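You operate a simulated robot arm through the tools that you are given. There is no shell and no other tool. Be economical: measure what you need, move in short steps, check, and stop when the job is done.

Carry out the task below with a simulated two-armed robot. There is one attempt and no reset: what you move stays moved.

## Task
Put the red thread cap on the parts shelf of the near work stand away in the bin marked caps. Open the top bench drawer, put the wooden brush in the inside of the top bench drawer and shut the drawer again. Take the red cap and put it on top of the blue strap roll. Put the blue vibration meter on the top of pallet board 11 away on the test desk top. Take the green strap roll and leave it on the bottom shelf of the tall fittings rack. Pull the middle chest drawer open. The order is free.
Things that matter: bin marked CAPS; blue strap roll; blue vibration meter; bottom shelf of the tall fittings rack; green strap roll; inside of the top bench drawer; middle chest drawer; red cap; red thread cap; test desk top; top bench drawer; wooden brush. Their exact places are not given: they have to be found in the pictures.

It is judged by the outcome, as a careful person would: the job done as asked, and still so three seconds after it is handed in. It fails if anything else is knocked over, pushed out of place, dropped, spilled or broken. Lids that push on must go on centred and level and be pressed home; caps that screw on are set level and turned clockwise until they are tight.

## Robot
Two 7-joint arms with two-finger parallel grippers on one trunk, on a base that drives. Base frame: it is fixed to the floor where the robot stands at the start and does not move with it; the origin is under the middle of the robot, x ahead of it, y to its left, z up. Readings come in mm, rad, newtons and seconds.
The left shoulder is at the start at [20, 113, 1097], the right one opposite. With the tool pointing down near the work surface each hand reaches from about 100 to 580 mm from the robot's upright axis, wherever it stands, measured 20 degrees to its own side. Places, roughly: bin marked CAPS (15x19 cm) [-1200, 500, 920]; blue strap roll (8x7x4 cm) [-5600, 800, 800]; blue vibration meter [3250, -3500, 750]; bottom shelf of the tall fittings rack [1800, -100, 300]; green strap roll (8x7x4 cm) [3800, -3700, 700]; inside of the top bench drawer [-2200, 900, 600]; middle chest drawer [-5900, -600, 600]; red cap (5x5x3 cm) [-5200, 1200, 800]; red thread cap (4x4x3 cm) [400, 0, 600]; test desk top [100, -6600, 800]; top bench drawer [-2200, 800, 700]; wooden brush (4x6x6 cm) [-2100, 1000, 900]. Payload 1.57 kg a hand.
The tool frame of a hand sits at the grasp point between the pads (the TCP): z along the fingers, y along the line on which they close. The tips reach 30 mm beyond it. The gripper opens to 80 mm. The fingers are 17 mm wide and 12 mm thick; the gripper's body (40 by 82 mm) begins 80 mm behind the TCP.
Orientation is told as [roll, pitch, yaw] about the base's x, y, z axes, in that order, counted from this pose: with the fingers straight down and closing along the base's y, the tool's x points along the base's -x, its y along +y and its z along -z.

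## Interface
- The arms move only by the tool move_arm. It takes "left_targets", "right_targets" or both (then of equal length, played together; a hand with none holds still); each is a list of rows, each an object of numbers (a shift or turn left out is 0, a gripper value left out holds the last): "x", "y", "z": the shift along the tool's x, y, z in mm; "rx", "ry", "rz": the turn, a rotation vector about the tool's x, y, z in rad; "grip": the gripper command, from -1 (shut) to 1 (fully open), values between in proportion. In form: [{"x": .., "y": .., "z": .., "rx": .., "ry": .., "rz": .., "grip": ..}, ...]. A call has 1 to 10 rows; each row is the pose to reach, as a shift and turn from the pose commanded when the call began, along the tool's axes at that moment. Rows are played at 5 a second. More than 50 mm and 0.15 rad between two rows, or a gripper value outside its range, and nothing of the call is played. A pose out of reach is approached as far as the arm can. The call stops where the force on the tool passes 40 N (or 10 N more than at its start, if that is more) or the arm is blocked; 0.2 s more then pass. The fingers move at their own pace (about 45 mm/s each) and stop on an object; they squeeze with about 38 N. The grip force told is the motor's: it shows also when the fingers shut on nothing. Time passes only in rows, and 0.2 s behind the last, so rows that repeat a pose let the fingers close. It gives the time, the measured TCP pose, the force on the tool (base axes), the opening and the grip force at its end, in the units of the frame above (readings bear some noise), with the torque about the TCP (base axes, N m) and any sound that the robot's microphone picked up.
- Cameras (640 x 400 px; columns grow to the right, rows downward): "scene" is now at [89.3, -15.5, 1203.8]; the picture's right is [-0.20, -0.98, 0.00], its down [-0.71, 0.15, -0.69] and it looks along [0.67, -0.14, -0.73] (base axes); focal length 277 px, centre (320, 200). "left" rides on the left gripper at [72, 7, -122] in its tool frame; the picture's right is [-0.09, 1.00, 0.00], its down [-0.84, -0.08, -0.54] and it looks along [-0.54, -0.05, 0.84] (tool axes); focal length 238 px, centre (320, 200). "right" rides on the right gripper at [72, -7, -122] in its tool frame; the picture's right is [0.09, 1.00, 0.00], its down [-0.84, 0.08, -0.54] and it looks along [-0.54, 0.05, 0.84] (tool axes); focal length 238 px, centre (320, 200).
- snapshot(camera): a new picture of that camera. The clock stands still meanwhile.
- move_column(by): slides the trunk up (or, below 0, down) by that many mm; the arms and the scene camera ride with it, the base frame stays. It gives what a move gives, with no picture.
- roll_base(legs): drives the robot by 1 to 6 legs, each [ahead, left, turn to the left] in mm, mm and rad, along the robot's own axes; the way and the turn of a leg run together, so that a leg with both is an arc; at most 1500 mm and 3.142 rad a leg. The arms and the cameras ride along, it lands a little off, and it stops where it bumps. It gives what a move gives.
- aim_head(pan, tilt): turns the head with the scene camera to pan (to the left, within 1.396 rad either way) and tilt (down, from -0.506 to 1.204), counted from straight ahead of the robot. It gives what a move gives.
- point_at(camera, pixels): for up to 12 pixels [column, row] of the newest picture of that camera ("zoom" is the newest enlarged one), the place [x, y, z] in the base frame of the surface seen there, good to about 2 mm. The clock stands still meanwhile.
- inspect(camera, box): a new picture of the part [left, top, right, bottom] of that camera's present view, enlarged. The clock stands still meanwhile.
- hand_in(): hands the job in; it is judged then, once.

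Go step by step. Measure first, check grasps and placings, and put right what went wrong. The budget is 131 turns and 154 pictures, counting those below and the enlarged ones. Unless the task says otherwise, let go and move clear before handing in, and close with one line.

The tools are called after ">>>" as name(argument=value, ...) on one line, values as JSON. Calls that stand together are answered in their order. move_arm: Moves the arms, as the interface text tells. Its arguments: {"type":"object","properties":{"left_targets":{"type":"array","items":{"type":"object","properties":{"x":{"type":"number"},"y":{"type":"number"},"z":{"type":"number"},"rx":{"type":"number"},"ry":{"type":"number"},"rz":{"type":"number"},"grip":{"type":"number"}}}},"right_targets":{"type":"array","items":{"type":"object","properties":{"x":{"type":"number"},"y":{"type":"number"},"z":{"type":"number"},"rx":{"type":"number"},"ry":{"type":"number"},"rz":{"type":"number"},"grip":{"type":"number"}}}}},"required":[]} The other tools are called the same way: move_column (by) slides the trunk up or down; roll_base (legs) drives the base; aim_head (pan, tilt) turns the head that bears the scene camera; snapshot (camera) takes a picture; point_at (camera, pixels) gives the place of the surface under pixels of a picture; inspect (camera, box) takes an enlarged picture of a part of a camera's view; hand_in () hands the job in.

At the start:

```text
time_s: 0.0
left_eef_pos: [479.6, 166.4, 905.4]
left_tcp_rot: [0.001, 0.001, 0.002]
left_ft_force: [0.4, 0.5, 0.6]
left_ft_torque: [-0.03, -0.03, 0.02]
left_gripper_width: 80.1
left_finger_force: 0.0
right_eef_pos: [393.8, -207.3, 884.9]
right_tcp_rot: [-0.002, -0.002, -0.001]
right_ft_force: [0.4, -0.8, 0.8]
right_ft_torque: [0.01, -0.03, -0.03]
right_gripper_width: 80.0
right_finger_force: 0.0
trunk travel left (down, up): [-150.0, 420.0]
robot x, y, heading: [1.3, -0.4, -0.002]
head pan, tilt: [-0.202, 0.815]
```

scene: 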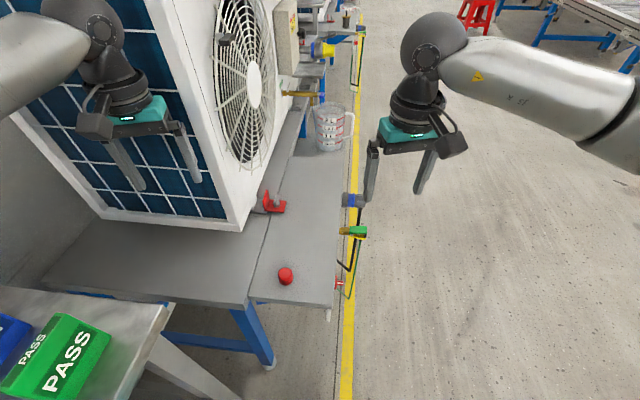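
right: 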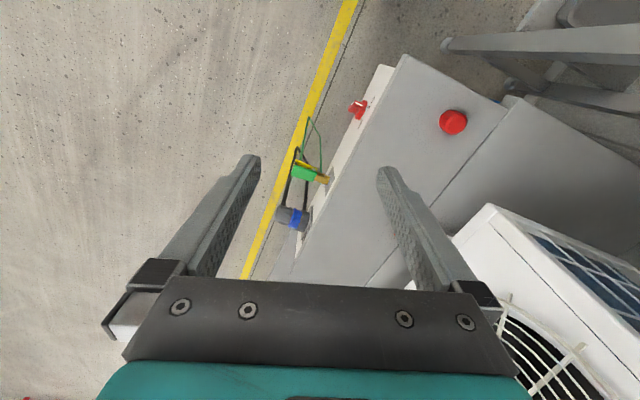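
left: 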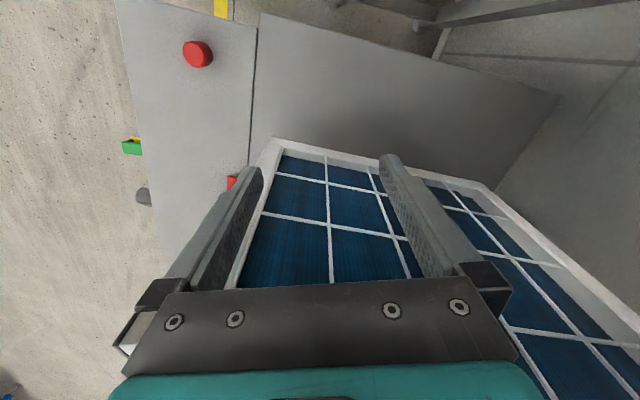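

The red thread cap shows at scene (286,276) on the near work stand. I'll measure it and its surroundings.

>>> point_at(camera="scene", pixels=[[286, 270], [286, 276], [286, 282], [278, 276], [294, 276], [270, 296], [330, 300], [240, 230], [272, 200], [300, 240], [328, 130], [60, 370]])

>>> inspect(camera="scene", box=[230, 180, 390, 320])

```text
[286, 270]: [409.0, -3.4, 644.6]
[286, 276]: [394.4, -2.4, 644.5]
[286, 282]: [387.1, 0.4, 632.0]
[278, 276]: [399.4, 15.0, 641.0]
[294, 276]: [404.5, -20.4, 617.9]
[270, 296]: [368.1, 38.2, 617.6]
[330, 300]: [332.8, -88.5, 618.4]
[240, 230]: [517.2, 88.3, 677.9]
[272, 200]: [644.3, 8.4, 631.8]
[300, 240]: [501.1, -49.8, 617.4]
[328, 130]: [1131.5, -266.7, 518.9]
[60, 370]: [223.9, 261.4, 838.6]
```

```text
2.86 times, centred on (310, 250) of scene
```

zoom: 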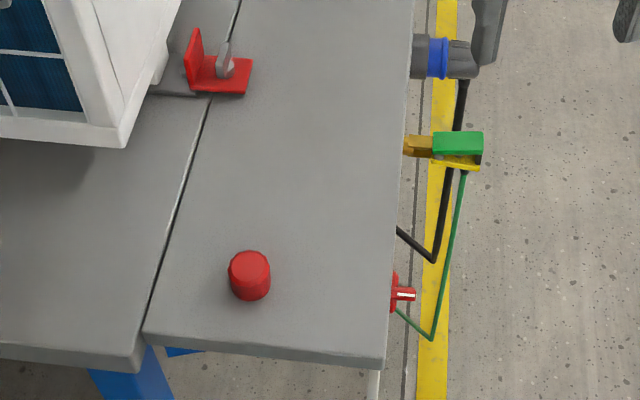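

The cap is about 36 mm wide at [401,-3], its top at 645 and the shelf at 617. I'll bring the right hand over it with the gripper open.

>>> move_arm(right_targets=[{"y": 50, "x": -2, "grip": 1}, {"y": 100, "x": -4}, {"y": 150, "x": -7}, {"y": 204, "x": -7, "z": 10}, {"y": 204, "x": -7, "z": 55}, {"y": 204, "x": -7, "z": 100}, {"y": 204, "x": -7, "z": 130}])

>>> snapshot(camera="right")

```text
refused: row 4 steps farther than a row can; nothing moved
```

```text
149 pictures are left
```

right: 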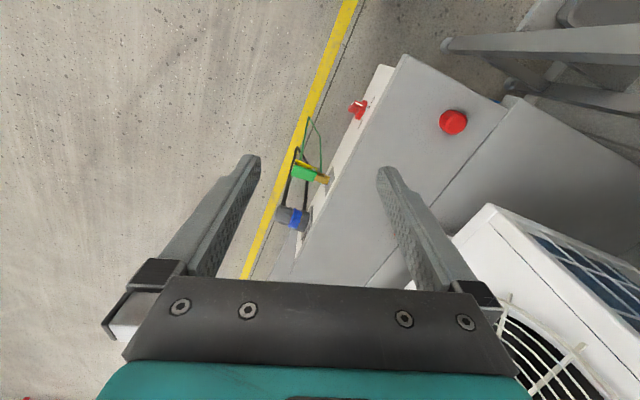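

Row 4 was a little too long, so nothing moved. I'll resend it with shorter steps.

>>> move_arm(right_targets=[{"y": 45, "x": -2, "grip": 1}, {"y": 90, "x": -4}, {"y": 135, "x": -7}, {"y": 175, "x": -7}, {"y": 204, "x": -7}, {"y": 204, "x": -7, "z": 45}, {"y": 204, "x": -7, "z": 90}, {"y": 204, "x": -7, "z": 130}, {"y": 204, "x": -7, "z": 130}])

>>> snapshot(camera="right")

```text
time_s: 2.0
left_eef_pos: [477.9, 166.4, 904.6]
left_tcp_rot: [0.0, 0.0, 0.001]
left_ft_force: [0.3, 0.4, -0.3]
left_ft_torque: [0.01, 0.0, 0.02]
left_gripper_width: 79.8
left_finger_force: 0.0
right_eef_pos: [402.0, -4.2, 754.5]
right_tcp_rot: [-0.001, -0.001, 0.001]
right_ft_force: [0.8, 1.0, -0.8]
right_ft_torque: [-0.02, 0.0, -0.02]
right_gripper_width: 80.0
right_finger_force: 0.0
trunk travel left (down, up): [-150.0, 420.0]
robot x, y, heading: [-2.5, -0.3, 0.003]
head pan, tilt: [-0.202, 0.815]
```

```text
148 pictures are left
```

right: 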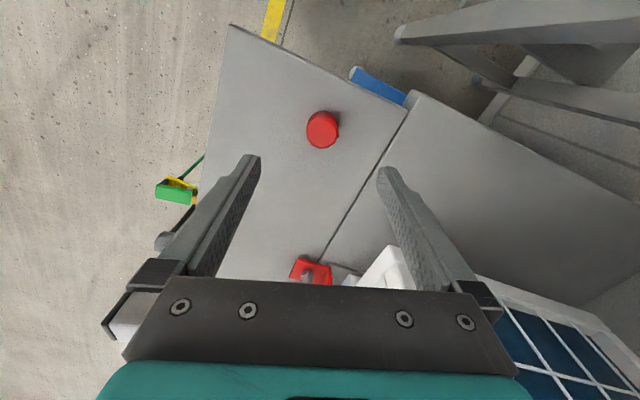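

The cap sits between the fingers at (322,130). I'll confirm its centre from here.

>>> point_at(camera="right", pixels=[[308, 128], [320, 122], [322, 130], [335, 126], [320, 140], [345, 150]])

```text
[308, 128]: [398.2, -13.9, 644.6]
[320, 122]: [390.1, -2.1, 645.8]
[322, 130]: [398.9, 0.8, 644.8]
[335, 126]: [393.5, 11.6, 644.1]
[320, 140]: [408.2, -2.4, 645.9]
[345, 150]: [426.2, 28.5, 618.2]
```

Centre is about [399,-1], so I'll shift 3 mm each way, go down 105 mm and close.

>>> move_arm(right_targets=[{"x": 3, "y": 3, "z": 40}, {"x": 3, "y": 3, "z": 75}, {"x": 3, "y": 3, "z": 105}, {"x": 3, "y": 3, "z": 105}, {"x": 3, "y": 3, "z": 105, "grip": -1}, {"x": 3, "y": 3, "z": 105}, {"x": 3, "y": 3, "z": 105}, {"x": 3, "y": 3, "z": 105}, {"x": 3, "y": 3, "z": 80}, {"x": 3, "y": 3, "z": 40}])

>>> snapshot(camera="right")

```text
time_s: 4.2
left_eef_pos: [479.7, 165.8, 905.5]
left_tcp_rot: [-0.001, 0.0, 0.002]
left_ft_force: [0.1, 0.8, -0.6]
left_ft_torque: [-0.04, 0.0, -0.01]
left_gripper_width: 79.8
left_finger_force: 0.1
right_eef_pos: [398.7, -1.5, 714.9]
right_tcp_rot: [0.0, -0.001, 0.0]
right_ft_force: [0.3, 0.0, 0.0]
right_ft_torque: [0.01, 0.0, 0.0]
right_gripper_width: 26.6
right_finger_force: 37.5
trunk travel left (down, up): [-150.0, 420.0]
robot x, y, heading: [0.1, 0.5, 0.002]
head pan, tilt: [-0.202, 0.815]
```

```text
147 pictures are left
```

right: 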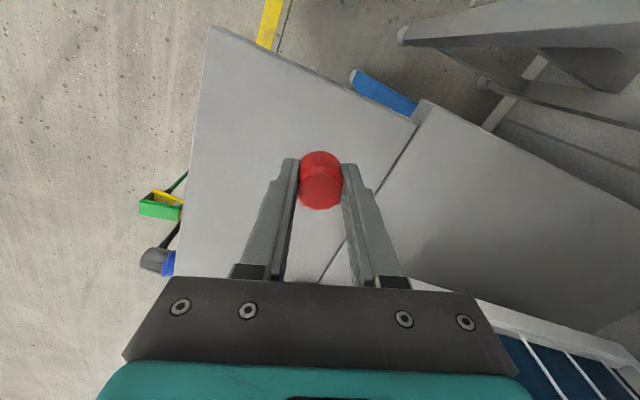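

The cap is held (width 26.6). I'll lift and tuck both arms, then look around with the head.

>>> move_arm(right_targets=[{"z": -40}, {"z": -85}, {"z": -130, "y": -20}, {"z": -175, "y": -40}, {"z": -200, "y": -80}, {"z": -200, "y": -120, "x": 20}, {"z": -200, "y": -150, "x": 60}, {"z": -200, "y": -170, "x": 100}], left_targets=[{"z": -20}, {"z": -40}, {"z": -40, "x": 40}, {"z": -40, "x": 80}, {"z": -40, "x": 120}, {"z": -40, "x": 160}, {"z": -40, "x": 180}, {"z": -40, "x": 180}])

>>> aim_head(pan=1.39, tilt=0.45)

>>> snapshot(camera="scene")

>>> aim_head(pan=-1.39, tilt=0.45)

>>> snapshot(camera="scene")

```text
time_s: 6.0
left_eef_pos: [297.9, 166.4, 946.6]
left_tcp_rot: [0.001, -0.001, 0.001]
left_ft_force: [-0.6, 0.5, -0.7]
left_ft_torque: [-0.01, -0.01, -0.01]
left_gripper_width: 79.8
left_finger_force: 0.1
right_eef_pos: [298.8, -169.6, 915.3]
right_tcp_rot: [0.002, 0.0, -0.001]
right_ft_force: [0.2, 0.1, -0.9]
right_ft_torque: [-0.02, 0.01, -0.03]
right_gripper_width: 25.9
right_finger_force: 37.5
trunk travel left (down, up): [-150.0, 420.0]
robot x, y, heading: [0.6, 1.4, 0.0]
head pan, tilt: [-0.202, 0.815]
```

```text
time_s: 7.7
left_eef_pos: [299.6, 164.5, 944.6]
left_tcp_rot: [0.0, 0.001, 0.001]
left_ft_force: [-0.5, 0.7, -0.2]
left_ft_torque: [0.01, 0.03, 0.01]
left_gripper_width: 79.9
left_finger_force: 0.0
right_eef_pos: [298.5, -169.0, 915.5]
right_tcp_rot: [0.0, -0.001, 0.0]
right_ft_force: [-0.5, 0.2, 0.7]
right_ft_torque: [0.03, 0.0, -0.02]
right_gripper_width: 26.2
right_finger_force: 36.9
trunk travel left (down, up): [-150.0, 420.0]
robot x, y, heading: [-1.1, 1.0, -0.0]
head pan, tilt: [1.389, 0.45]
```

```text
146 pictures are left
```

scene: 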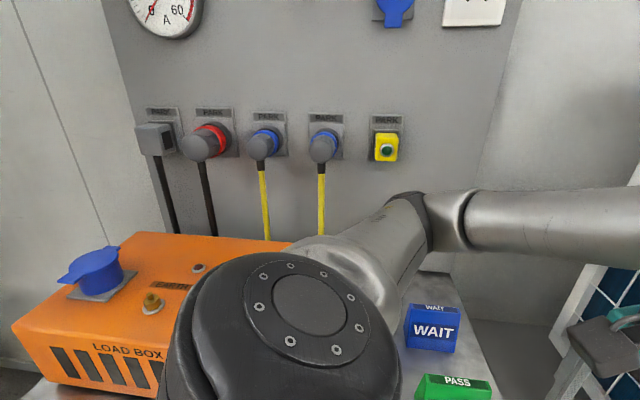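

```text
time_s: 10.1
left_eef_pos: [300.1, 165.4, 945.7]
left_tcp_rot: [-0.001, 0.001, 0.002]
left_ft_force: [0.1, 0.3, -0.6]
left_ft_torque: [0.02, 0.02, -0.02]
left_gripper_width: 80.0
left_finger_force: 0.2
right_eef_pos: [299.3, -169.0, 915.5]
right_tcp_rot: [0.0, 0.0, 0.0]
right_ft_force: [0.1, 0.5, 0.5]
right_ft_torque: [-0.02, -0.03, -0.02]
right_gripper_width: 28.3
right_finger_force: 37.6
trunk travel left (down, up): [-150.0, 420.0]
robot x, y, heading: [1.4, 2.8, 0.003]
head pan, tilt: [-1.389, 0.45]
```

```text
145 pictures are left
```

scene: 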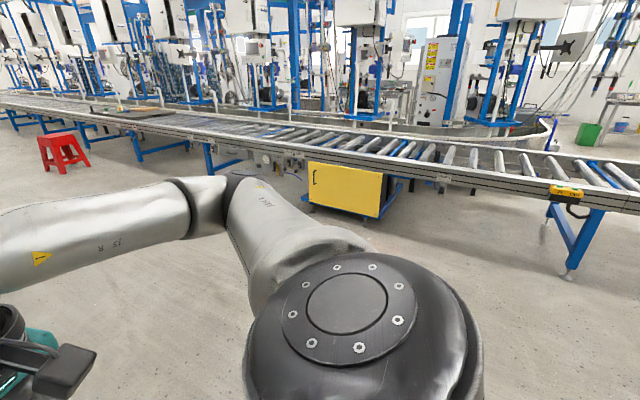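

Open floor lies to the right, with a conveyor at y about -2 m and a wall with tables to the left. I'll move right, turn right 90° and look again.

>>> roll_base(legs=[[0, -350, 0], [0, 0, -1.571]])

>>> aim_head(pan=-1.3, tilt=0.4)

>>> snapshot(camera="scene")

>>> aim_head(pan=0, tilt=0.2)

>>> snapshot(camera="scene")

>>> aim_head(pan=1.3, tilt=0.3)

>>> snapshot(camera="scene")

```text
time_s: 16.2
left_eef_pos: [164.9, -652.3, 945.2]
left_tcp_rot: [0.0, 0.001, -1.569]
left_ft_force: [0.8, -0.5, 0.6]
left_ft_torque: [-0.01, -0.02, 0.02]
left_gripper_width: 79.8
left_finger_force: 0.0
right_eef_pos: [-169.9, -651.9, 914.7]
right_tcp_rot: [0.0, 0.0, -1.57]
right_ft_force: [-0.3, -0.4, -0.5]
right_ft_torque: [0.01, 0.0, -0.03]
right_gripper_width: 28.3
right_finger_force: 37.9
trunk travel left (down, up): [-150.0, 420.0]
robot x, y, heading: [1.4, -350.9, -1.57]
head pan, tilt: [-1.389, 0.45]
```

```text
time_s: 16.9
left_eef_pos: [164.7, -652.1, 945.4]
left_tcp_rot: [0.001, 0.002, -1.569]
left_ft_force: [-0.3, 0.0, -0.1]
left_ft_torque: [0.0, -0.02, 0.0]
left_gripper_width: 80.0
left_finger_force: 0.0
right_eef_pos: [-170.0, -652.7, 915.2]
right_tcp_rot: [-0.001, 0.0, -1.571]
right_ft_force: [-0.2, -0.6, -0.1]
right_ft_torque: [0.01, -0.02, 0.04]
right_gripper_width: 28.3
right_finger_force: 38.5
trunk travel left (down, up): [-150.0, 420.0]
robot x, y, heading: [-2.6, -355.1, -1.573]
head pan, tilt: [-1.3, 0.4]
```

```text
144 pictures are left
```

scene: 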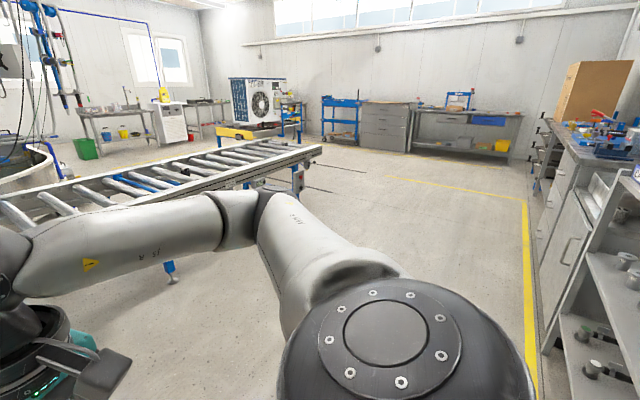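

```text
time_s: 18.4
left_eef_pos: [165.2, -654.2, 945.0]
left_tcp_rot: [0.0, 0.001, -1.569]
left_ft_force: [0.1, -0.2, 0.2]
left_ft_torque: [0.02, 0.02, 0.03]
left_gripper_width: 79.8
left_finger_force: 0.1
right_eef_pos: [-169.9, -652.9, 915.2]
right_tcp_rot: [0.0, 0.002, -1.571]
right_ft_force: [-0.1, 0.6, -0.4]
right_ft_torque: [-0.01, -0.03, 0.0]
right_gripper_width: 28.4
right_finger_force: 38.2
trunk travel left (down, up): [-150.0, 420.0]
robot x, y, heading: [-1.5, -355.1, -1.565]
head pan, tilt: [0.0, 0.201]
```

```text
143 pictures are left
```

scene: 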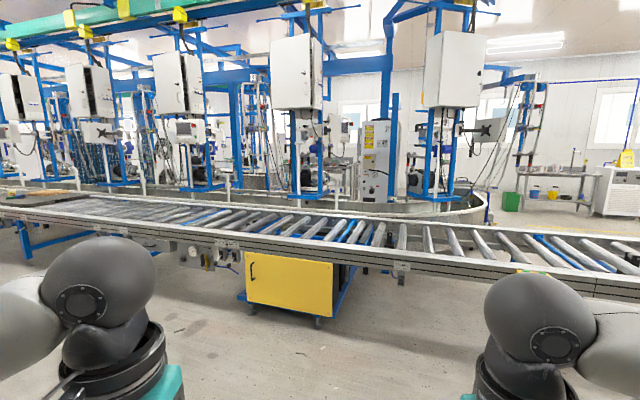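

```text
time_s: 19.8
left_eef_pos: [165.2, -654.1, 944.9]
left_tcp_rot: [0.0, 0.001, -1.568]
left_ft_force: [0.5, -0.1, 0.0]
left_ft_torque: [-0.01, 0.01, -0.01]
left_gripper_width: 79.8
left_finger_force: 0.1
right_eef_pos: [-170.0, -651.9, 915.0]
right_tcp_rot: [-0.001, 0.0, -1.571]
right_ft_force: [-0.1, -0.3, 0.7]
right_ft_torque: [0.02, 0.02, 0.02]
right_gripper_width: 28.6
right_finger_force: 38.0
trunk travel left (down, up): [-150.0, 420.0]
robot x, y, heading: [-5.6, -353.9, -1.572]
head pan, tilt: [1.3, 0.3]
```

```text
142 pictures are left
```

scene: 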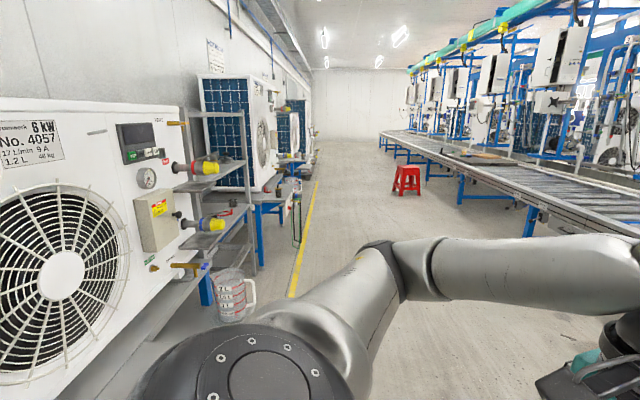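

The fittings rack stands ahead along +x, and the bench and chest are behind at -x. I'll turn right another 90° to face -x and look at the CAPS bin and bench.

>>> roll_base(legs=[[0, 0, -1.571]])

>>> aim_head(pan=-0.6, tilt=0.4)

>>> snapshot(camera="scene")

```text
time_s: 24.0
left_eef_pos: [-298.6, -518.8, 946.0]
left_tcp_rot: [0.0, 0.0, -3.137]
left_ft_force: [0.1, 0.2, -0.3]
left_ft_torque: [0.02, -0.02, 0.0]
left_gripper_width: 79.7
left_finger_force: 0.0
right_eef_pos: [-300.1, -184.9, 913.8]
right_tcp_rot: [-0.001, 0.0, -3.141]
right_ft_force: [0.4, -0.2, -0.8]
right_ft_torque: [0.0, 0.0, -0.01]
right_gripper_width: 28.5
right_finger_force: 38.4
trunk travel left (down, up): [-150.0, 420.0]
robot x, y, heading: [-0.4, -352.0, -3.138]
head pan, tilt: [1.3, 0.3]
```

```text
time_s: 25.9
left_eef_pos: [-300.1, -519.0, 945.9]
left_tcp_rot: [0.001, 0.001, -3.138]
left_ft_force: [0.0, -0.1, 0.8]
left_ft_torque: [-0.01, 0.0, 0.0]
left_gripper_width: 79.8
left_finger_force: 0.1
right_eef_pos: [-301.0, -184.6, 915.5]
right_tcp_rot: [-0.002, 0.0, -3.14]
right_ft_force: [-0.1, 0.2, -0.6]
right_ft_torque: [0.0, 0.0, 0.02]
right_gripper_width: 28.4
right_finger_force: 37.5
trunk travel left (down, up): [-150.0, 420.0]
robot x, y, heading: [1.1, -353.6, -3.142]
head pan, tilt: [-0.6, 0.4]
```

```text
141 pictures are left
```

scene: 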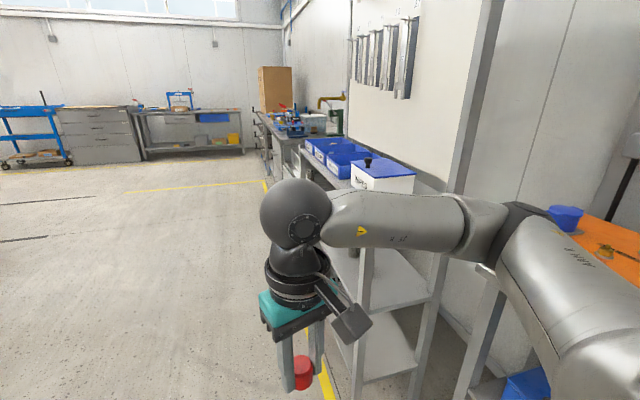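

Blue bins sit on the shelf's top at (300–370,140–175). I'll zoom in and measure.

>>> inspect(camera="scene", box=[230, 60, 450, 200])

>>> point_at(camera="scene", pixels=[[345, 162], [312, 148], [331, 143], [355, 158], [385, 180], [350, 185], [375, 250], [415, 290], [290, 130], [262, 120]])

```text
2.86 times, centred on (340, 130) of scene
```

zoom: 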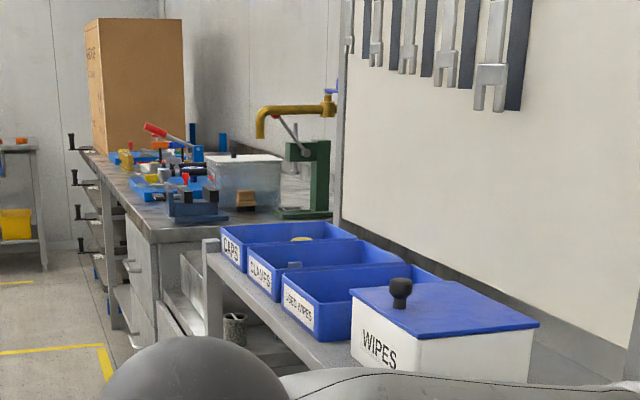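

```text
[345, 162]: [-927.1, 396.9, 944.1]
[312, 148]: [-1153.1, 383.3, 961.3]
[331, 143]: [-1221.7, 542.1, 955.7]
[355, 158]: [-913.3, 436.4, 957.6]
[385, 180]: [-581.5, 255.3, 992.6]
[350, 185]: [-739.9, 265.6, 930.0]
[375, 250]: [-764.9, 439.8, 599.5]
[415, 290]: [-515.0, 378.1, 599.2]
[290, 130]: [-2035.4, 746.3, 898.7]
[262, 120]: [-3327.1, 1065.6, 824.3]
```

CAPS is the farthest bin (left edge of zoom), around x −1220, rim at 960. I'll raise the trunk, drive there, face +y and look down on the bins.

>>> move_column(by=170)

>>> roll_base(legs=[[1360, 0, 0], [0, 0, -1.571], [250, 0, 0]])

>>> aim_head(pan=-0.2, tilt=0.75)

>>> snapshot(camera="scene")

```text
time_s: 27.8
left_eef_pos: [-299.5, -520.1, 1116.0]
left_tcp_rot: [-0.001, -0.001, -3.137]
left_ft_force: [-0.3, 0.1, 0.4]
left_ft_torque: [-0.02, 0.0, 0.02]
left_gripper_width: 80.0
left_finger_force: 0.0
right_eef_pos: [-298.9, -185.0, 1083.9]
right_tcp_rot: [0.0, 0.0, -3.14]
right_ft_force: [0.4, 0.3, -0.3]
right_ft_torque: [-0.01, 0.02, -0.02]
right_gripper_width: 28.6
right_finger_force: 38.0
trunk travel left (down, up): [-320.0, 250.0]
robot x, y, heading: [-1.7, -352.2, -3.141]
head pan, tilt: [-0.6, 0.4]
```

```text
time_s: 39.9
left_eef_pos: [-1501.7, 209.0, 1114.6]
left_tcp_rot: [0.002, 0.001, 1.546]
left_ft_force: [-0.8, 0.7, -1.1]
left_ft_torque: [-0.04, -0.01, 0.01]
left_gripper_width: 80.1
left_finger_force: 0.0
right_eef_pos: [-1167.3, 200.0, 1084.3]
right_tcp_rot: [0.0, 0.0, 1.543]
right_ft_force: [-0.4, 0.2, 0.0]
right_ft_torque: [0.0, 0.0, -0.04]
right_gripper_width: 28.6
right_finger_force: 37.8
trunk travel left (down, up): [-320.0, 250.0]
robot x, y, heading: [-1340.7, -95.3, 1.543]
head pan, tilt: [-0.6, 0.4]
```

```text
time_s: 40.7
left_eef_pos: [-1503.3, 209.5, 1114.3]
left_tcp_rot: [0.001, 0.0, 1.545]
left_ft_force: [0.4, -0.5, -1.5]
left_ft_torque: [-0.02, 0.02, 0.06]
left_gripper_width: 79.8
left_finger_force: 0.1
right_eef_pos: [-1167.1, 199.2, 1084.6]
right_tcp_rot: [-0.001, 0.001, 1.542]
right_ft_force: [0.2, -0.3, 0.0]
right_ft_torque: [0.0, -0.02, -0.03]
right_gripper_width: 28.4
right_finger_force: 38.3
trunk travel left (down, up): [-320.0, 250.0]
robot x, y, heading: [-1348.7, -95.9, 1.544]
head pan, tilt: [-0.201, 0.75]
```

```text
139 pictures are left
```

scene: 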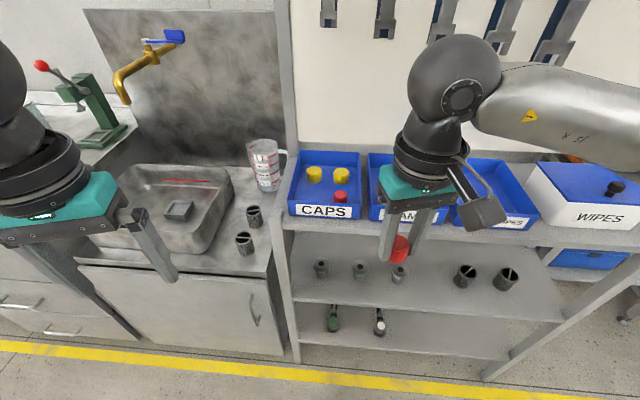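

CAPS bin is at (325,185) with two yellow caps and a red one in it. I'll measure its rim and floor.

>>> point_at(camera="scene", pixels=[[289, 203], [352, 206], [300, 151], [358, 154], [325, 165], [318, 200], [340, 194], [314, 173], [341, 174], [325, 190], [267, 145], [300, 190]])

>>> inspect(camera="scene", box=[270, 130, 390, 240])

```text
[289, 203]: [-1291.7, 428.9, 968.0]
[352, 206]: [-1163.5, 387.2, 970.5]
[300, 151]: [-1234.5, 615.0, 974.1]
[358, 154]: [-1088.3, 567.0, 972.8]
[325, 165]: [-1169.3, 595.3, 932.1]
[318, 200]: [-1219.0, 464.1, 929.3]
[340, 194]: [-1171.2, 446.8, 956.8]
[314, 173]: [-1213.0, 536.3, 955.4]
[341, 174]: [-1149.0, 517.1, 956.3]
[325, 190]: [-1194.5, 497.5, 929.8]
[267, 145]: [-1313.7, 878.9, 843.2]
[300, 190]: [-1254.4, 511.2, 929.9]
```

```text
3.64 times, centred on (330, 185) of scene
```

zoom: 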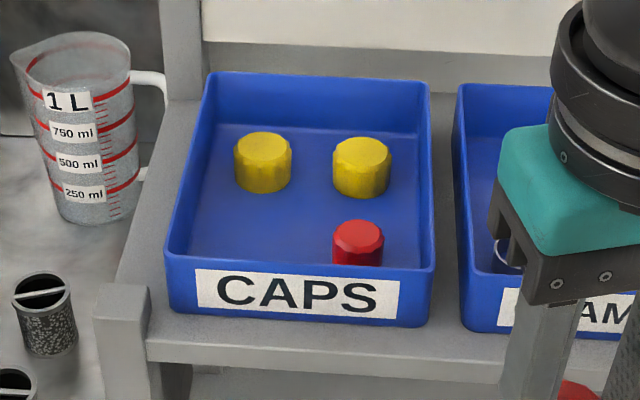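

Bin floor 930, rim 970; the free spot is about [-1233,462], clear of the other caps. I'll roll 90 mm closer for reach and re-read the hand's pose.

>>> roll_base(legs=[[90, 0, 0]])

```text
time_s: 41.8
left_eef_pos: [-1499.8, 298.7, 1115.3]
left_tcp_rot: [0.0, 0.002, 1.548]
left_ft_force: [-0.2, 0.5, 0.0]
left_ft_torque: [-0.04, 0.0, -0.05]
left_gripper_width: 79.8
left_finger_force: 0.1
right_eef_pos: [-1166.0, 290.0, 1084.7]
right_tcp_rot: [0.001, 0.002, 1.545]
right_ft_force: [0.4, -0.2, 0.0]
right_ft_torque: [-0.04, -0.01, 0.0]
right_gripper_width: 28.6
right_finger_force: 37.8
trunk travel left (down, up): [-320.0, 250.0]
robot x, y, heading: [-1342.1, -9.6, 1.54]
head pan, tilt: [-0.201, 0.75]
```

Delta is [-67,+172,-120]. I'll move over the spot, then lower, release with a partial opening and lift.

>>> move_arm(right_targets=[{"x": -40, "y": 18}, {"x": -80, "y": 36}, {"x": -120, "y": 54}, {"x": -160, "y": 68}, {"x": -170, "y": 71}, {"x": -170, "y": 71, "z": 40}, {"x": -170, "y": 71, "z": 80}, {"x": -170, "y": 71, "z": 80}])

>>> inspect(camera="scene", box=[240, 130, 420, 290])

>>> snapshot(camera="right")

```text
time_s: 43.6
left_eef_pos: [-1499.8, 297.6, 1116.0]
left_tcp_rot: [0.0, 0.0, 1.547]
left_ft_force: [0.3, 0.0, -0.2]
left_ft_torque: [-0.02, -0.01, -0.02]
left_gripper_width: 80.0
left_finger_force: 0.0
right_eef_pos: [-1230.7, 460.6, 1003.8]
right_tcp_rot: [0.001, 0.001, 1.544]
right_ft_force: [0.1, -0.5, -0.2]
right_ft_torque: [-0.01, 0.02, 0.02]
right_gripper_width: 28.5
right_finger_force: 37.9
trunk travel left (down, up): [-320.0, 250.0]
robot x, y, heading: [-1343.9, -4.9, 1.545]
head pan, tilt: [-0.201, 0.75]
```

```text
2.50 times, centred on (330, 210) of scene
```

zoom: 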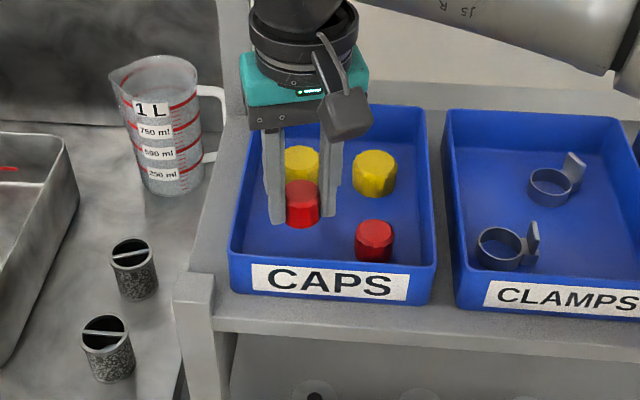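

```text
136 pictures are left
```

right: 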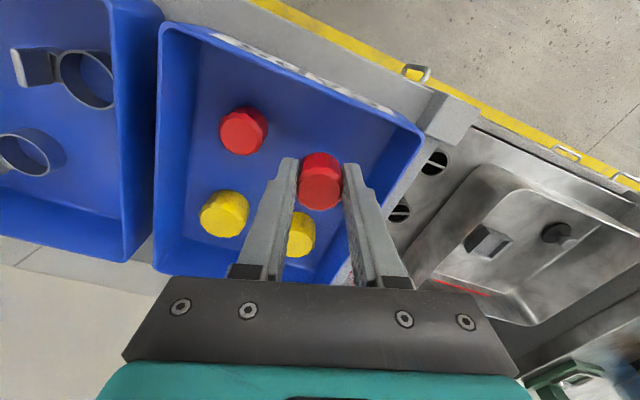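

The cap is over the free front-left corner of the bin. I'll lower it, release and lift.

>>> move_arm(right_targets=[{"z": 30}, {"z": 40}, {"z": 40}, {"z": 40, "grip": 0.1}, {"z": 40, "grip": 0.1}, {"z": 40, "grip": 0.1}, {"z": 10, "grip": 0.1}, {"z": -30}, {"z": -70}, {"z": -100}])

>>> move_arm(right_targets=[{"x": 50, "y": -20}, {"x": 100, "y": -50}, {"x": 150, "y": -70}, {"x": 170, "y": -70}])

>>> inspect(camera="scene", box=[240, 130, 420, 290])

```text
time_s: 45.8
left_eef_pos: [-1500.8, 298.4, 1115.9]
left_tcp_rot: [0.0, 0.001, 1.546]
left_ft_force: [0.4, 0.0, -0.4]
left_ft_torque: [0.0, 0.0, 0.02]
left_gripper_width: 80.1
left_finger_force: 0.0
right_eef_pos: [-1231.3, 460.1, 1104.6]
right_tcp_rot: [-0.001, 0.0, 1.544]
right_ft_force: [0.2, 0.5, 0.3]
right_ft_torque: [0.02, 0.01, 0.05]
right_gripper_width: 44.1
right_finger_force: 0.0
trunk travel left (down, up): [-320.0, 250.0]
robot x, y, heading: [-1342.2, -3.5, 1.541]
head pan, tilt: [-0.201, 0.75]
```

```text
refused: row 1 steps farther than a row can; nothing moved
```

```text
2.50 times, centred on (330, 210) of scene
```

zoom: 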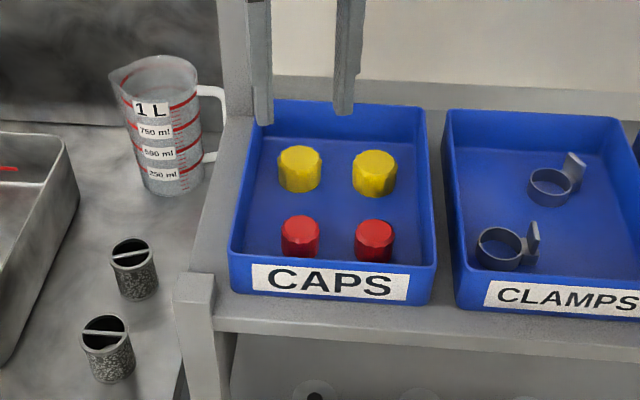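

The thread cap stands upright in the bin. Now I'll retract the hand, back off a little and slide left toward the bench drawer.

>>> move_arm(right_targets=[{"x": 40, "y": -15}, {"x": 80, "y": -35}, {"x": 120, "y": -55}, {"x": 160, "y": -70}, {"x": 170, "y": -70}])

>>> roll_base(legs=[[-150, 0, 0], [0, 870, 0.03]])

>>> aim_head(pan=0.0, tilt=0.6)

>>> snapshot(camera="scene")

```text
time_s: 47.0
left_eef_pos: [-1499.7, 298.6, 1115.5]
left_tcp_rot: [0.0, 0.0, 1.547]
left_ft_force: [0.0, -0.5, -0.3]
left_ft_torque: [-0.02, 0.02, -0.01]
left_gripper_width: 80.2
left_finger_force: 0.0
right_eef_pos: [-1164.9, 288.8, 1104.4]
right_tcp_rot: [0.0, 0.0, 1.543]
right_ft_force: [0.3, 0.9, -0.9]
right_ft_torque: [-0.01, -0.02, -0.01]
right_gripper_width: 43.9
right_finger_force: 0.1
trunk travel left (down, up): [-320.0, 250.0]
robot x, y, heading: [-1341.4, -5.7, 1.55]
head pan, tilt: [-0.201, 0.75]
```

```text
time_s: 52.6
left_eef_pos: [-2382.9, 149.0, 1115.3]
left_tcp_rot: [0.0, 0.0, 1.584]
left_ft_force: [0.9, -0.7, 0.6]
left_ft_torque: [0.0, -0.01, -0.01]
left_gripper_width: 79.7
left_finger_force: 0.0
right_eef_pos: [-2048.7, 151.1, 1104.8]
right_tcp_rot: [-0.001, 0.001, 1.584]
right_ft_force: [0.3, -0.6, -0.1]
right_ft_torque: [0.0, -0.02, 0.0]
right_gripper_width: 44.0
right_finger_force: 0.0
trunk travel left (down, up): [-320.0, 250.0]
robot x, y, heading: [-2209.7, -152.1, 1.583]
head pan, tilt: [-0.201, 0.75]
```

```text
time_s: 53.3
left_eef_pos: [-2382.3, 147.8, 1115.0]
left_tcp_rot: [0.002, -0.001, 1.585]
left_ft_force: [0.4, 0.9, -0.6]
left_ft_torque: [-0.05, 0.02, 0.0]
left_gripper_width: 80.1
left_finger_force: 0.1
right_eef_pos: [-2049.4, 151.9, 1104.8]
right_tcp_rot: [-0.001, 0.0, 1.58]
right_ft_force: [-0.3, -0.6, 0.1]
right_ft_torque: [-0.01, 0.01, -0.03]
right_gripper_width: 43.7
right_finger_force: 0.1
trunk travel left (down, up): [-320.0, 250.0]
robot x, y, heading: [-2212.9, -152.0, 1.581]
head pan, tilt: [0.0, 0.6]
```

```text
134 pictures are left
```

scene: 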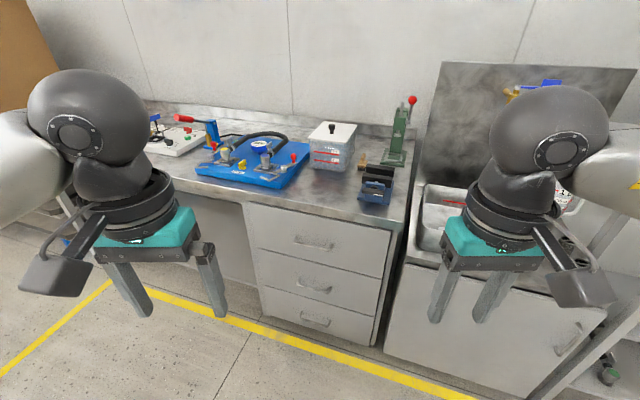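

The drawers and bench are in view; the top drawer handle is at (315,242), with something brown (perhaps the brush) near (365,165). I'll zoom and measure.

>>> inspect(camera="scene", box=[190, 80, 430, 230])

>>> point_at(camera="scene", pixels=[[296, 234], [315, 240], [332, 246], [315, 246], [313, 236], [243, 203], [386, 230], [385, 276], [258, 248], [330, 215], [364, 160], [372, 195]])

>>> inspect(camera="scene", box=[230, 190, 400, 330])

```text
2.67 times, centred on (310, 155) of scene
```

zoom: 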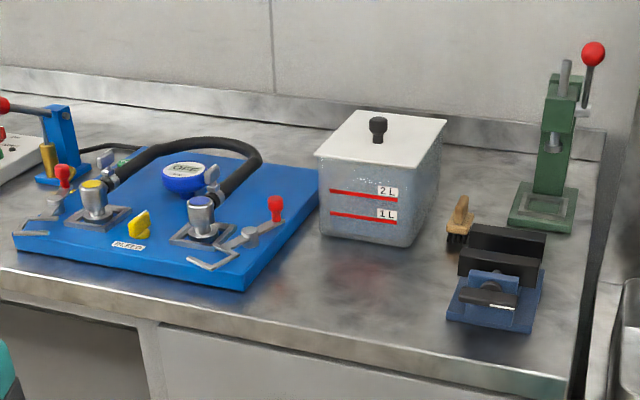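

```text
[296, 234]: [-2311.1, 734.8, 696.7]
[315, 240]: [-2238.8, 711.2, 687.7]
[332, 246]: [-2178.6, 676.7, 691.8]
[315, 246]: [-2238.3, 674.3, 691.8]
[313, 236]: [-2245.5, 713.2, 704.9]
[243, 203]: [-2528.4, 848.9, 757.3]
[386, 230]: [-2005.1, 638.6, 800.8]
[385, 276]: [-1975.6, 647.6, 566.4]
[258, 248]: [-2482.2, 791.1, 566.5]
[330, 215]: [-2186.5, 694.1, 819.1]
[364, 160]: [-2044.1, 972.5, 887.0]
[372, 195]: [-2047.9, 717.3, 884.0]
```

```text
2.86 times, centred on (315, 260) of scene
```

zoom: 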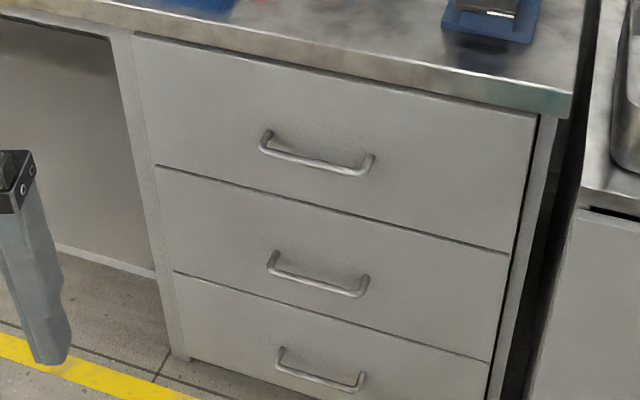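

The bench is turned about −16°, handle bar near [-2238,675,692], ~46 mm off the drawer face; the brush stands near [-2044,972]. I'll turn to square up and come closer.

>>> roll_base(legs=[[0, 0, -0.288], [400, 275, 0]])

>>> aim_head(pan=-0.25, tilt=0.7)

>>> snapshot(camera="scene")

```text
time_s: 57.1
left_eef_pos: [-2443.6, 645.4, 1115.1]
left_tcp_rot: [0.0, -0.001, 1.288]
left_ft_force: [-0.6, 0.7, -0.6]
left_ft_torque: [0.03, 0.0, 0.0]
left_gripper_width: 80.1
left_finger_force: 0.1
right_eef_pos: [-2123.4, 550.0, 1104.2]
right_tcp_rot: [-0.001, 0.001, 1.286]
right_ft_force: [0.4, -0.3, 0.1]
right_ft_torque: [0.0, 0.06, -0.01]
right_gripper_width: 43.7
right_finger_force: 0.0
trunk travel left (down, up): [-320.0, 250.0]
robot x, y, heading: [-2369.0, 310.6, 1.289]
head pan, tilt: [0.0, 0.6]
```

```text
time_s: 57.9
left_eef_pos: [-2442.2, 645.1, 1115.8]
left_tcp_rot: [0.002, 0.002, 1.289]
left_ft_force: [-0.5, -0.2, -0.8]
left_ft_torque: [-0.01, 0.0, -0.02]
left_gripper_width: 79.9
left_finger_force: 0.0
right_eef_pos: [-2122.7, 549.4, 1105.1]
right_tcp_rot: [0.0, 0.0, 1.286]
right_ft_force: [-0.9, -0.5, -0.2]
right_ft_torque: [0.0, -0.02, 0.01]
right_gripper_width: 43.7
right_finger_force: 0.0
trunk travel left (down, up): [-320.0, 250.0]
robot x, y, heading: [-2366.1, 311.3, 1.288]
head pan, tilt: [-0.25, 0.7]
```

```text
131 pictures are left
```

scene: 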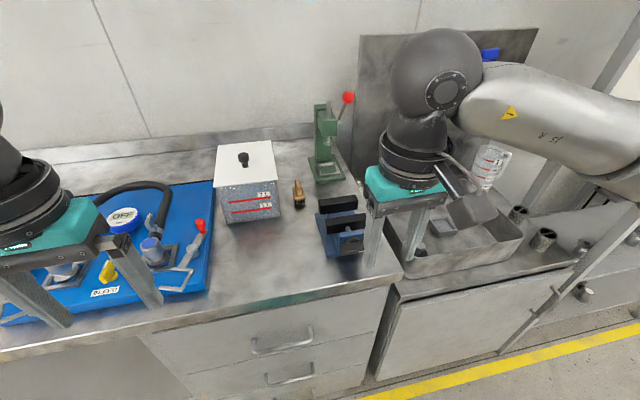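

>>> inspect(camera="scene", box=[260, 150, 380, 270])

>>> point_at(camera="scene", pixels=[[299, 184], [299, 192], [300, 200], [294, 200], [304, 201], [320, 215], [345, 203], [276, 200], [250, 334], [300, 300], [256, 347], [308, 337]])

```text
3.33 times, centred on (320, 210) of scene
```

zoom: 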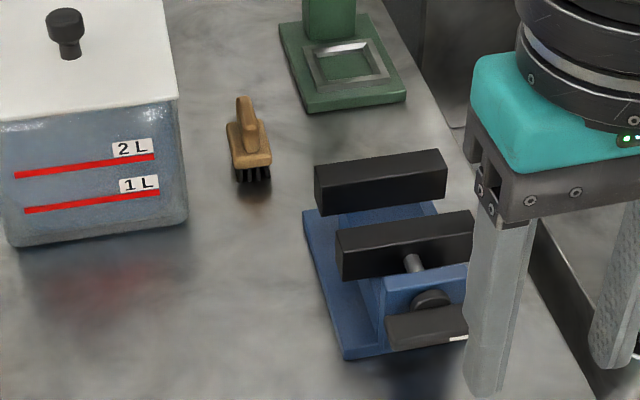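

```text
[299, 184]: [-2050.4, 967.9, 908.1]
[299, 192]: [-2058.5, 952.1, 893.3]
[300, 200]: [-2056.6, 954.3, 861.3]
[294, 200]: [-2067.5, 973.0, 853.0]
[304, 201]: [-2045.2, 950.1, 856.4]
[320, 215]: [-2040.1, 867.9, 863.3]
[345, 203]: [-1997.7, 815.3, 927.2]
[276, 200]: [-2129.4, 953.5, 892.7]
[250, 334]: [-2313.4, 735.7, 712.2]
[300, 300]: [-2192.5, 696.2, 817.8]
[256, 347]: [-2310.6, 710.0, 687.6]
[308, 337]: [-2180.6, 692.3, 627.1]
```

Brush at about [-2052,960], its handle top at 908, well clear of the container and vise. I'll roll 110 mm forward and bring the right hand above it.

>>> roll_base(legs=[[110, 0, 0]])

>>> move_arm(right_targets=[{"x": -40, "y": 8, "grip": 0.6}, {"x": -80, "y": 16}, {"x": -120, "y": 24}, {"x": -160, "y": 32}, {"x": -200, "y": 40}, {"x": -240, "y": 46}, {"x": -240, "y": 46}])

>>> snapshot(camera="right")

```text
time_s: 59.1
left_eef_pos: [-2410.4, 750.2, 1115.2]
left_tcp_rot: [-0.001, -0.001, 1.286]
left_ft_force: [0.2, 0.4, -0.1]
left_ft_torque: [-0.03, 0.03, -0.01]
left_gripper_width: 80.2
left_finger_force: 0.0
right_eef_pos: [-2091.3, 655.4, 1105.1]
right_tcp_rot: [-0.001, 0.001, 1.285]
right_ft_force: [-0.5, -0.4, -1.3]
right_ft_torque: [-0.02, -0.01, 0.0]
right_gripper_width: 44.3
right_finger_force: 0.1
trunk travel left (down, up): [-320.0, 250.0]
robot x, y, heading: [-2339.0, 415.2, 1.285]
head pan, tilt: [-0.25, 0.7]
```

```text
time_s: 60.7
left_eef_pos: [-2411.0, 750.1, 1116.3]
left_tcp_rot: [0.0, 0.001, 1.286]
left_ft_force: [0.5, 0.2, 0.8]
left_ft_torque: [-0.02, 0.01, -0.03]
left_gripper_width: 80.0
left_finger_force: 0.0
right_eef_pos: [-2067.1, 897.2, 1105.8]
right_tcp_rot: [0.0, -0.001, 1.288]
right_ft_force: [-0.2, -0.4, -0.6]
right_ft_torque: [-0.03, -0.01, 0.03]
right_gripper_width: 63.9
right_finger_force: 0.0
trunk travel left (down, up): [-320.0, 250.0]
robot x, y, heading: [-2337.9, 414.6, 1.286]
head pan, tilt: [-0.25, 0.7]
```

```text
129 pictures are left
```

right: 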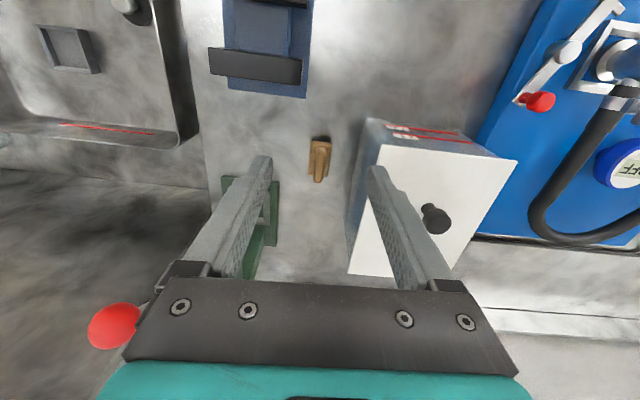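

The brush shows at (320,158) with long axis along tool x, so the fingers straddle its narrow side. The press's red knob at (115,327) is close; I'll measure everything.

>>> point_at(camera="right", pixels=[[311, 145], [330, 145], [320, 150], [318, 178], [320, 165], [313, 165], [327, 165], [115, 325], [130, 308], [340, 120], [352, 230], [262, 230]])

>>> inspect(camera="right", box=[280, 120, 360, 200])

```text
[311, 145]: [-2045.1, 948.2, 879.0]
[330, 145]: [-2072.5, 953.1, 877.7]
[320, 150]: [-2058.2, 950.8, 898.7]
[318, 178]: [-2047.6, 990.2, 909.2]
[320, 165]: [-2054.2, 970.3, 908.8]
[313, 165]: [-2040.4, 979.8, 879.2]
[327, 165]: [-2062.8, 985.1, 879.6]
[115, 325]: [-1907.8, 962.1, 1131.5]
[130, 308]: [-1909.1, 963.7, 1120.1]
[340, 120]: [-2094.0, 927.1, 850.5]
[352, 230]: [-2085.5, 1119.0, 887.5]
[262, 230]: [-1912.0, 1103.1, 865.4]
```

```text
5.00 times, centred on (320, 160) of right
```

zoom: 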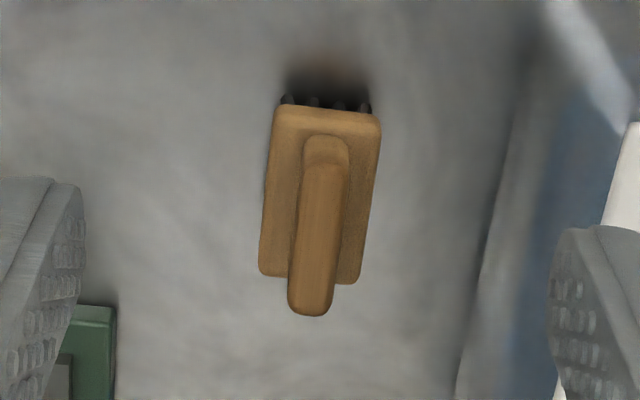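

The handle is centred at [-2053,972], about 12 mm thick, top 909. I'll narrow the gripper, move over it and go down most of the way.

>>> move_arm(right_targets=[{"x": -40, "y": 4, "grip": -0.05}, {"x": -76, "y": 7.6}, {"x": -76, "y": 7.6, "z": 45}, {"x": -76, "y": 7.6, "z": 90}, {"x": -76, "y": 7.6, "z": 135}, {"x": -76, "y": 7.6, "z": 165}, {"x": -76, "y": 7.6, "z": 165}])

>>> snapshot(camera="right")

>>> inspect(camera="scene", box=[220, 80, 460, 260])

```text
time_s: 62.3
left_eef_pos: [-2411.9, 749.4, 1114.6]
left_tcp_rot: [-0.001, 0.0, 1.285]
left_ft_force: [0.6, 0.6, 0.1]
left_ft_torque: [0.0, 0.05, -0.04]
left_gripper_width: 80.2
left_finger_force: 0.0
right_eef_pos: [-2060.3, 928.5, 961.9]
right_tcp_rot: [-0.001, 0.001, 1.285]
right_ft_force: [-0.3, 0.2, -1.0]
right_ft_torque: [-0.01, 0.02, 0.02]
right_gripper_width: 37.9
right_finger_force: 0.1
right hand out of reach, approached as far as the arm can: row 2, 3, 4, 5, 6, 7
trunk travel left (down, up): [-320.0, 250.0]
robot x, y, heading: [-2340.3, 414.1, 1.288]
head pan, tilt: [-0.25, 0.7]
```

```text
127 pictures are left
```

right: 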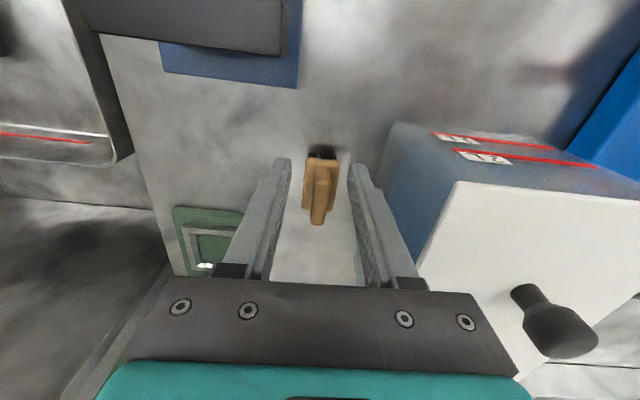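

```text
2.22 times, centred on (340, 170) of scene
```

zoom: 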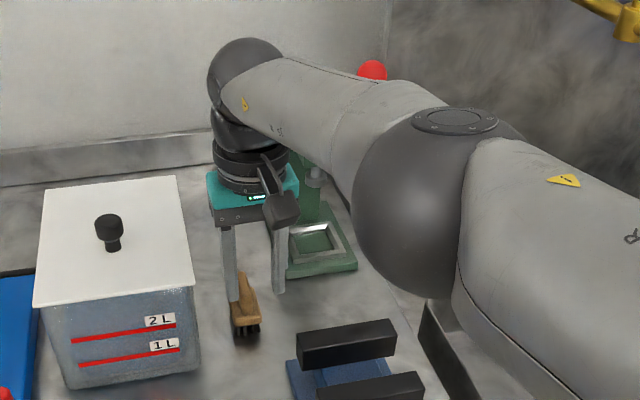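

The arm fell ~45 mm short. Lowering the trunk will put the shoulder at a better height; I'll lift the hand first, lower the trunk, then re-aim.

>>> move_arm(right_targets=[{"x": 30, "z": -40}, {"x": 60, "z": -80}, {"x": 60, "z": -120}, {"x": 60, "z": -120}])

>>> move_column(by=-140)

```text
time_s: 63.3
left_eef_pos: [-2411.4, 749.6, 1115.7]
left_tcp_rot: [-0.001, 0.0, 1.286]
left_ft_force: [0.9, 0.4, 0.5]
left_ft_torque: [0.03, 0.06, -0.03]
left_gripper_width: 79.9
left_finger_force: 0.1
right_eef_pos: [-2077.1, 872.5, 1082.6]
right_tcp_rot: [0.0, 0.0, 1.283]
right_ft_force: [0.1, 0.1, 0.1]
right_ft_torque: [-0.02, -0.01, 0.0]
right_gripper_width: 37.8
right_finger_force: 0.0
trunk travel left (down, up): [-320.0, 250.0]
robot x, y, heading: [-2339.8, 418.6, 1.286]
head pan, tilt: [-0.25, 0.7]
```

```text
time_s: 64.7
left_eef_pos: [-2412.3, 747.9, 983.1]
left_tcp_rot: [0.001, -0.002, 1.285]
left_ft_force: [-0.2, 0.5, -0.1]
left_ft_torque: [0.01, -0.01, -0.01]
left_gripper_width: 80.3
left_finger_force: 0.1
right_eef_pos: [-2078.0, 873.9, 962.3]
right_tcp_rot: [0.004, -0.014, 1.285]
right_ft_force: [-1.2, -9.9, 11.3]
right_ft_torque: [-0.46, -0.23, -0.29]
right_gripper_width: 39.0
right_finger_force: 0.7
trunk travel left (down, up): [-188.0, 382.0]
robot x, y, heading: [-2338.6, 413.1, 1.281]
head pan, tilt: [-0.25, 0.7]
stopped: the force on the tool passed its limit at 49 N (the readings are from after the stop); the commanded pose is now the measured one
```

Something was touched (force up and toward me). I'll look before moving.

>>> inspect(camera="scene", box=[200, 80, 480, 290])

>>> snapshot(camera="right")

```text
1.90 times, centred on (340, 185) of scene
```

zoom: 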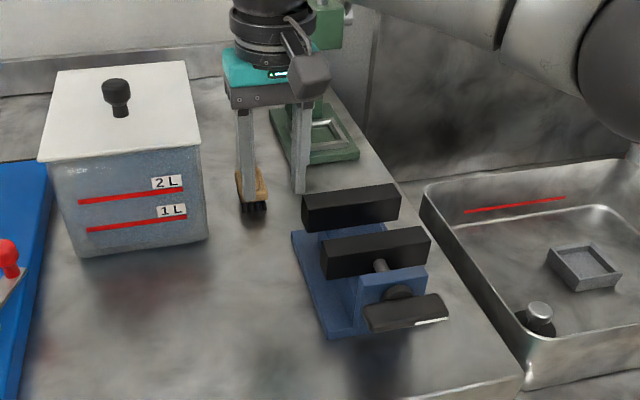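

```text
124 pictures are left
```

right: 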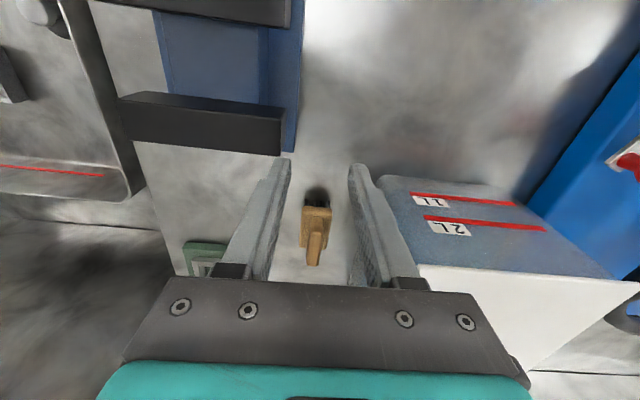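

>>> point_at(camera="right", pixels=[[278, 120], [270, 106], [278, 148], [150, 98], [290, 20], [295, 140], [285, 160], [315, 225], [313, 260], [318, 240]])

```text
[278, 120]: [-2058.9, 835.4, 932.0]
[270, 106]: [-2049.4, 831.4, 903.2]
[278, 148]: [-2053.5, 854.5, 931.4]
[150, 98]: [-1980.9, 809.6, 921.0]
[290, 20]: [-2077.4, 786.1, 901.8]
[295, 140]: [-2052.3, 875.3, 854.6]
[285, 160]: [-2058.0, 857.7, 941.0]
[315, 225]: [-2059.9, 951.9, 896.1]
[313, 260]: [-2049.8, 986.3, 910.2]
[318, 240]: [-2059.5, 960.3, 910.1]
```

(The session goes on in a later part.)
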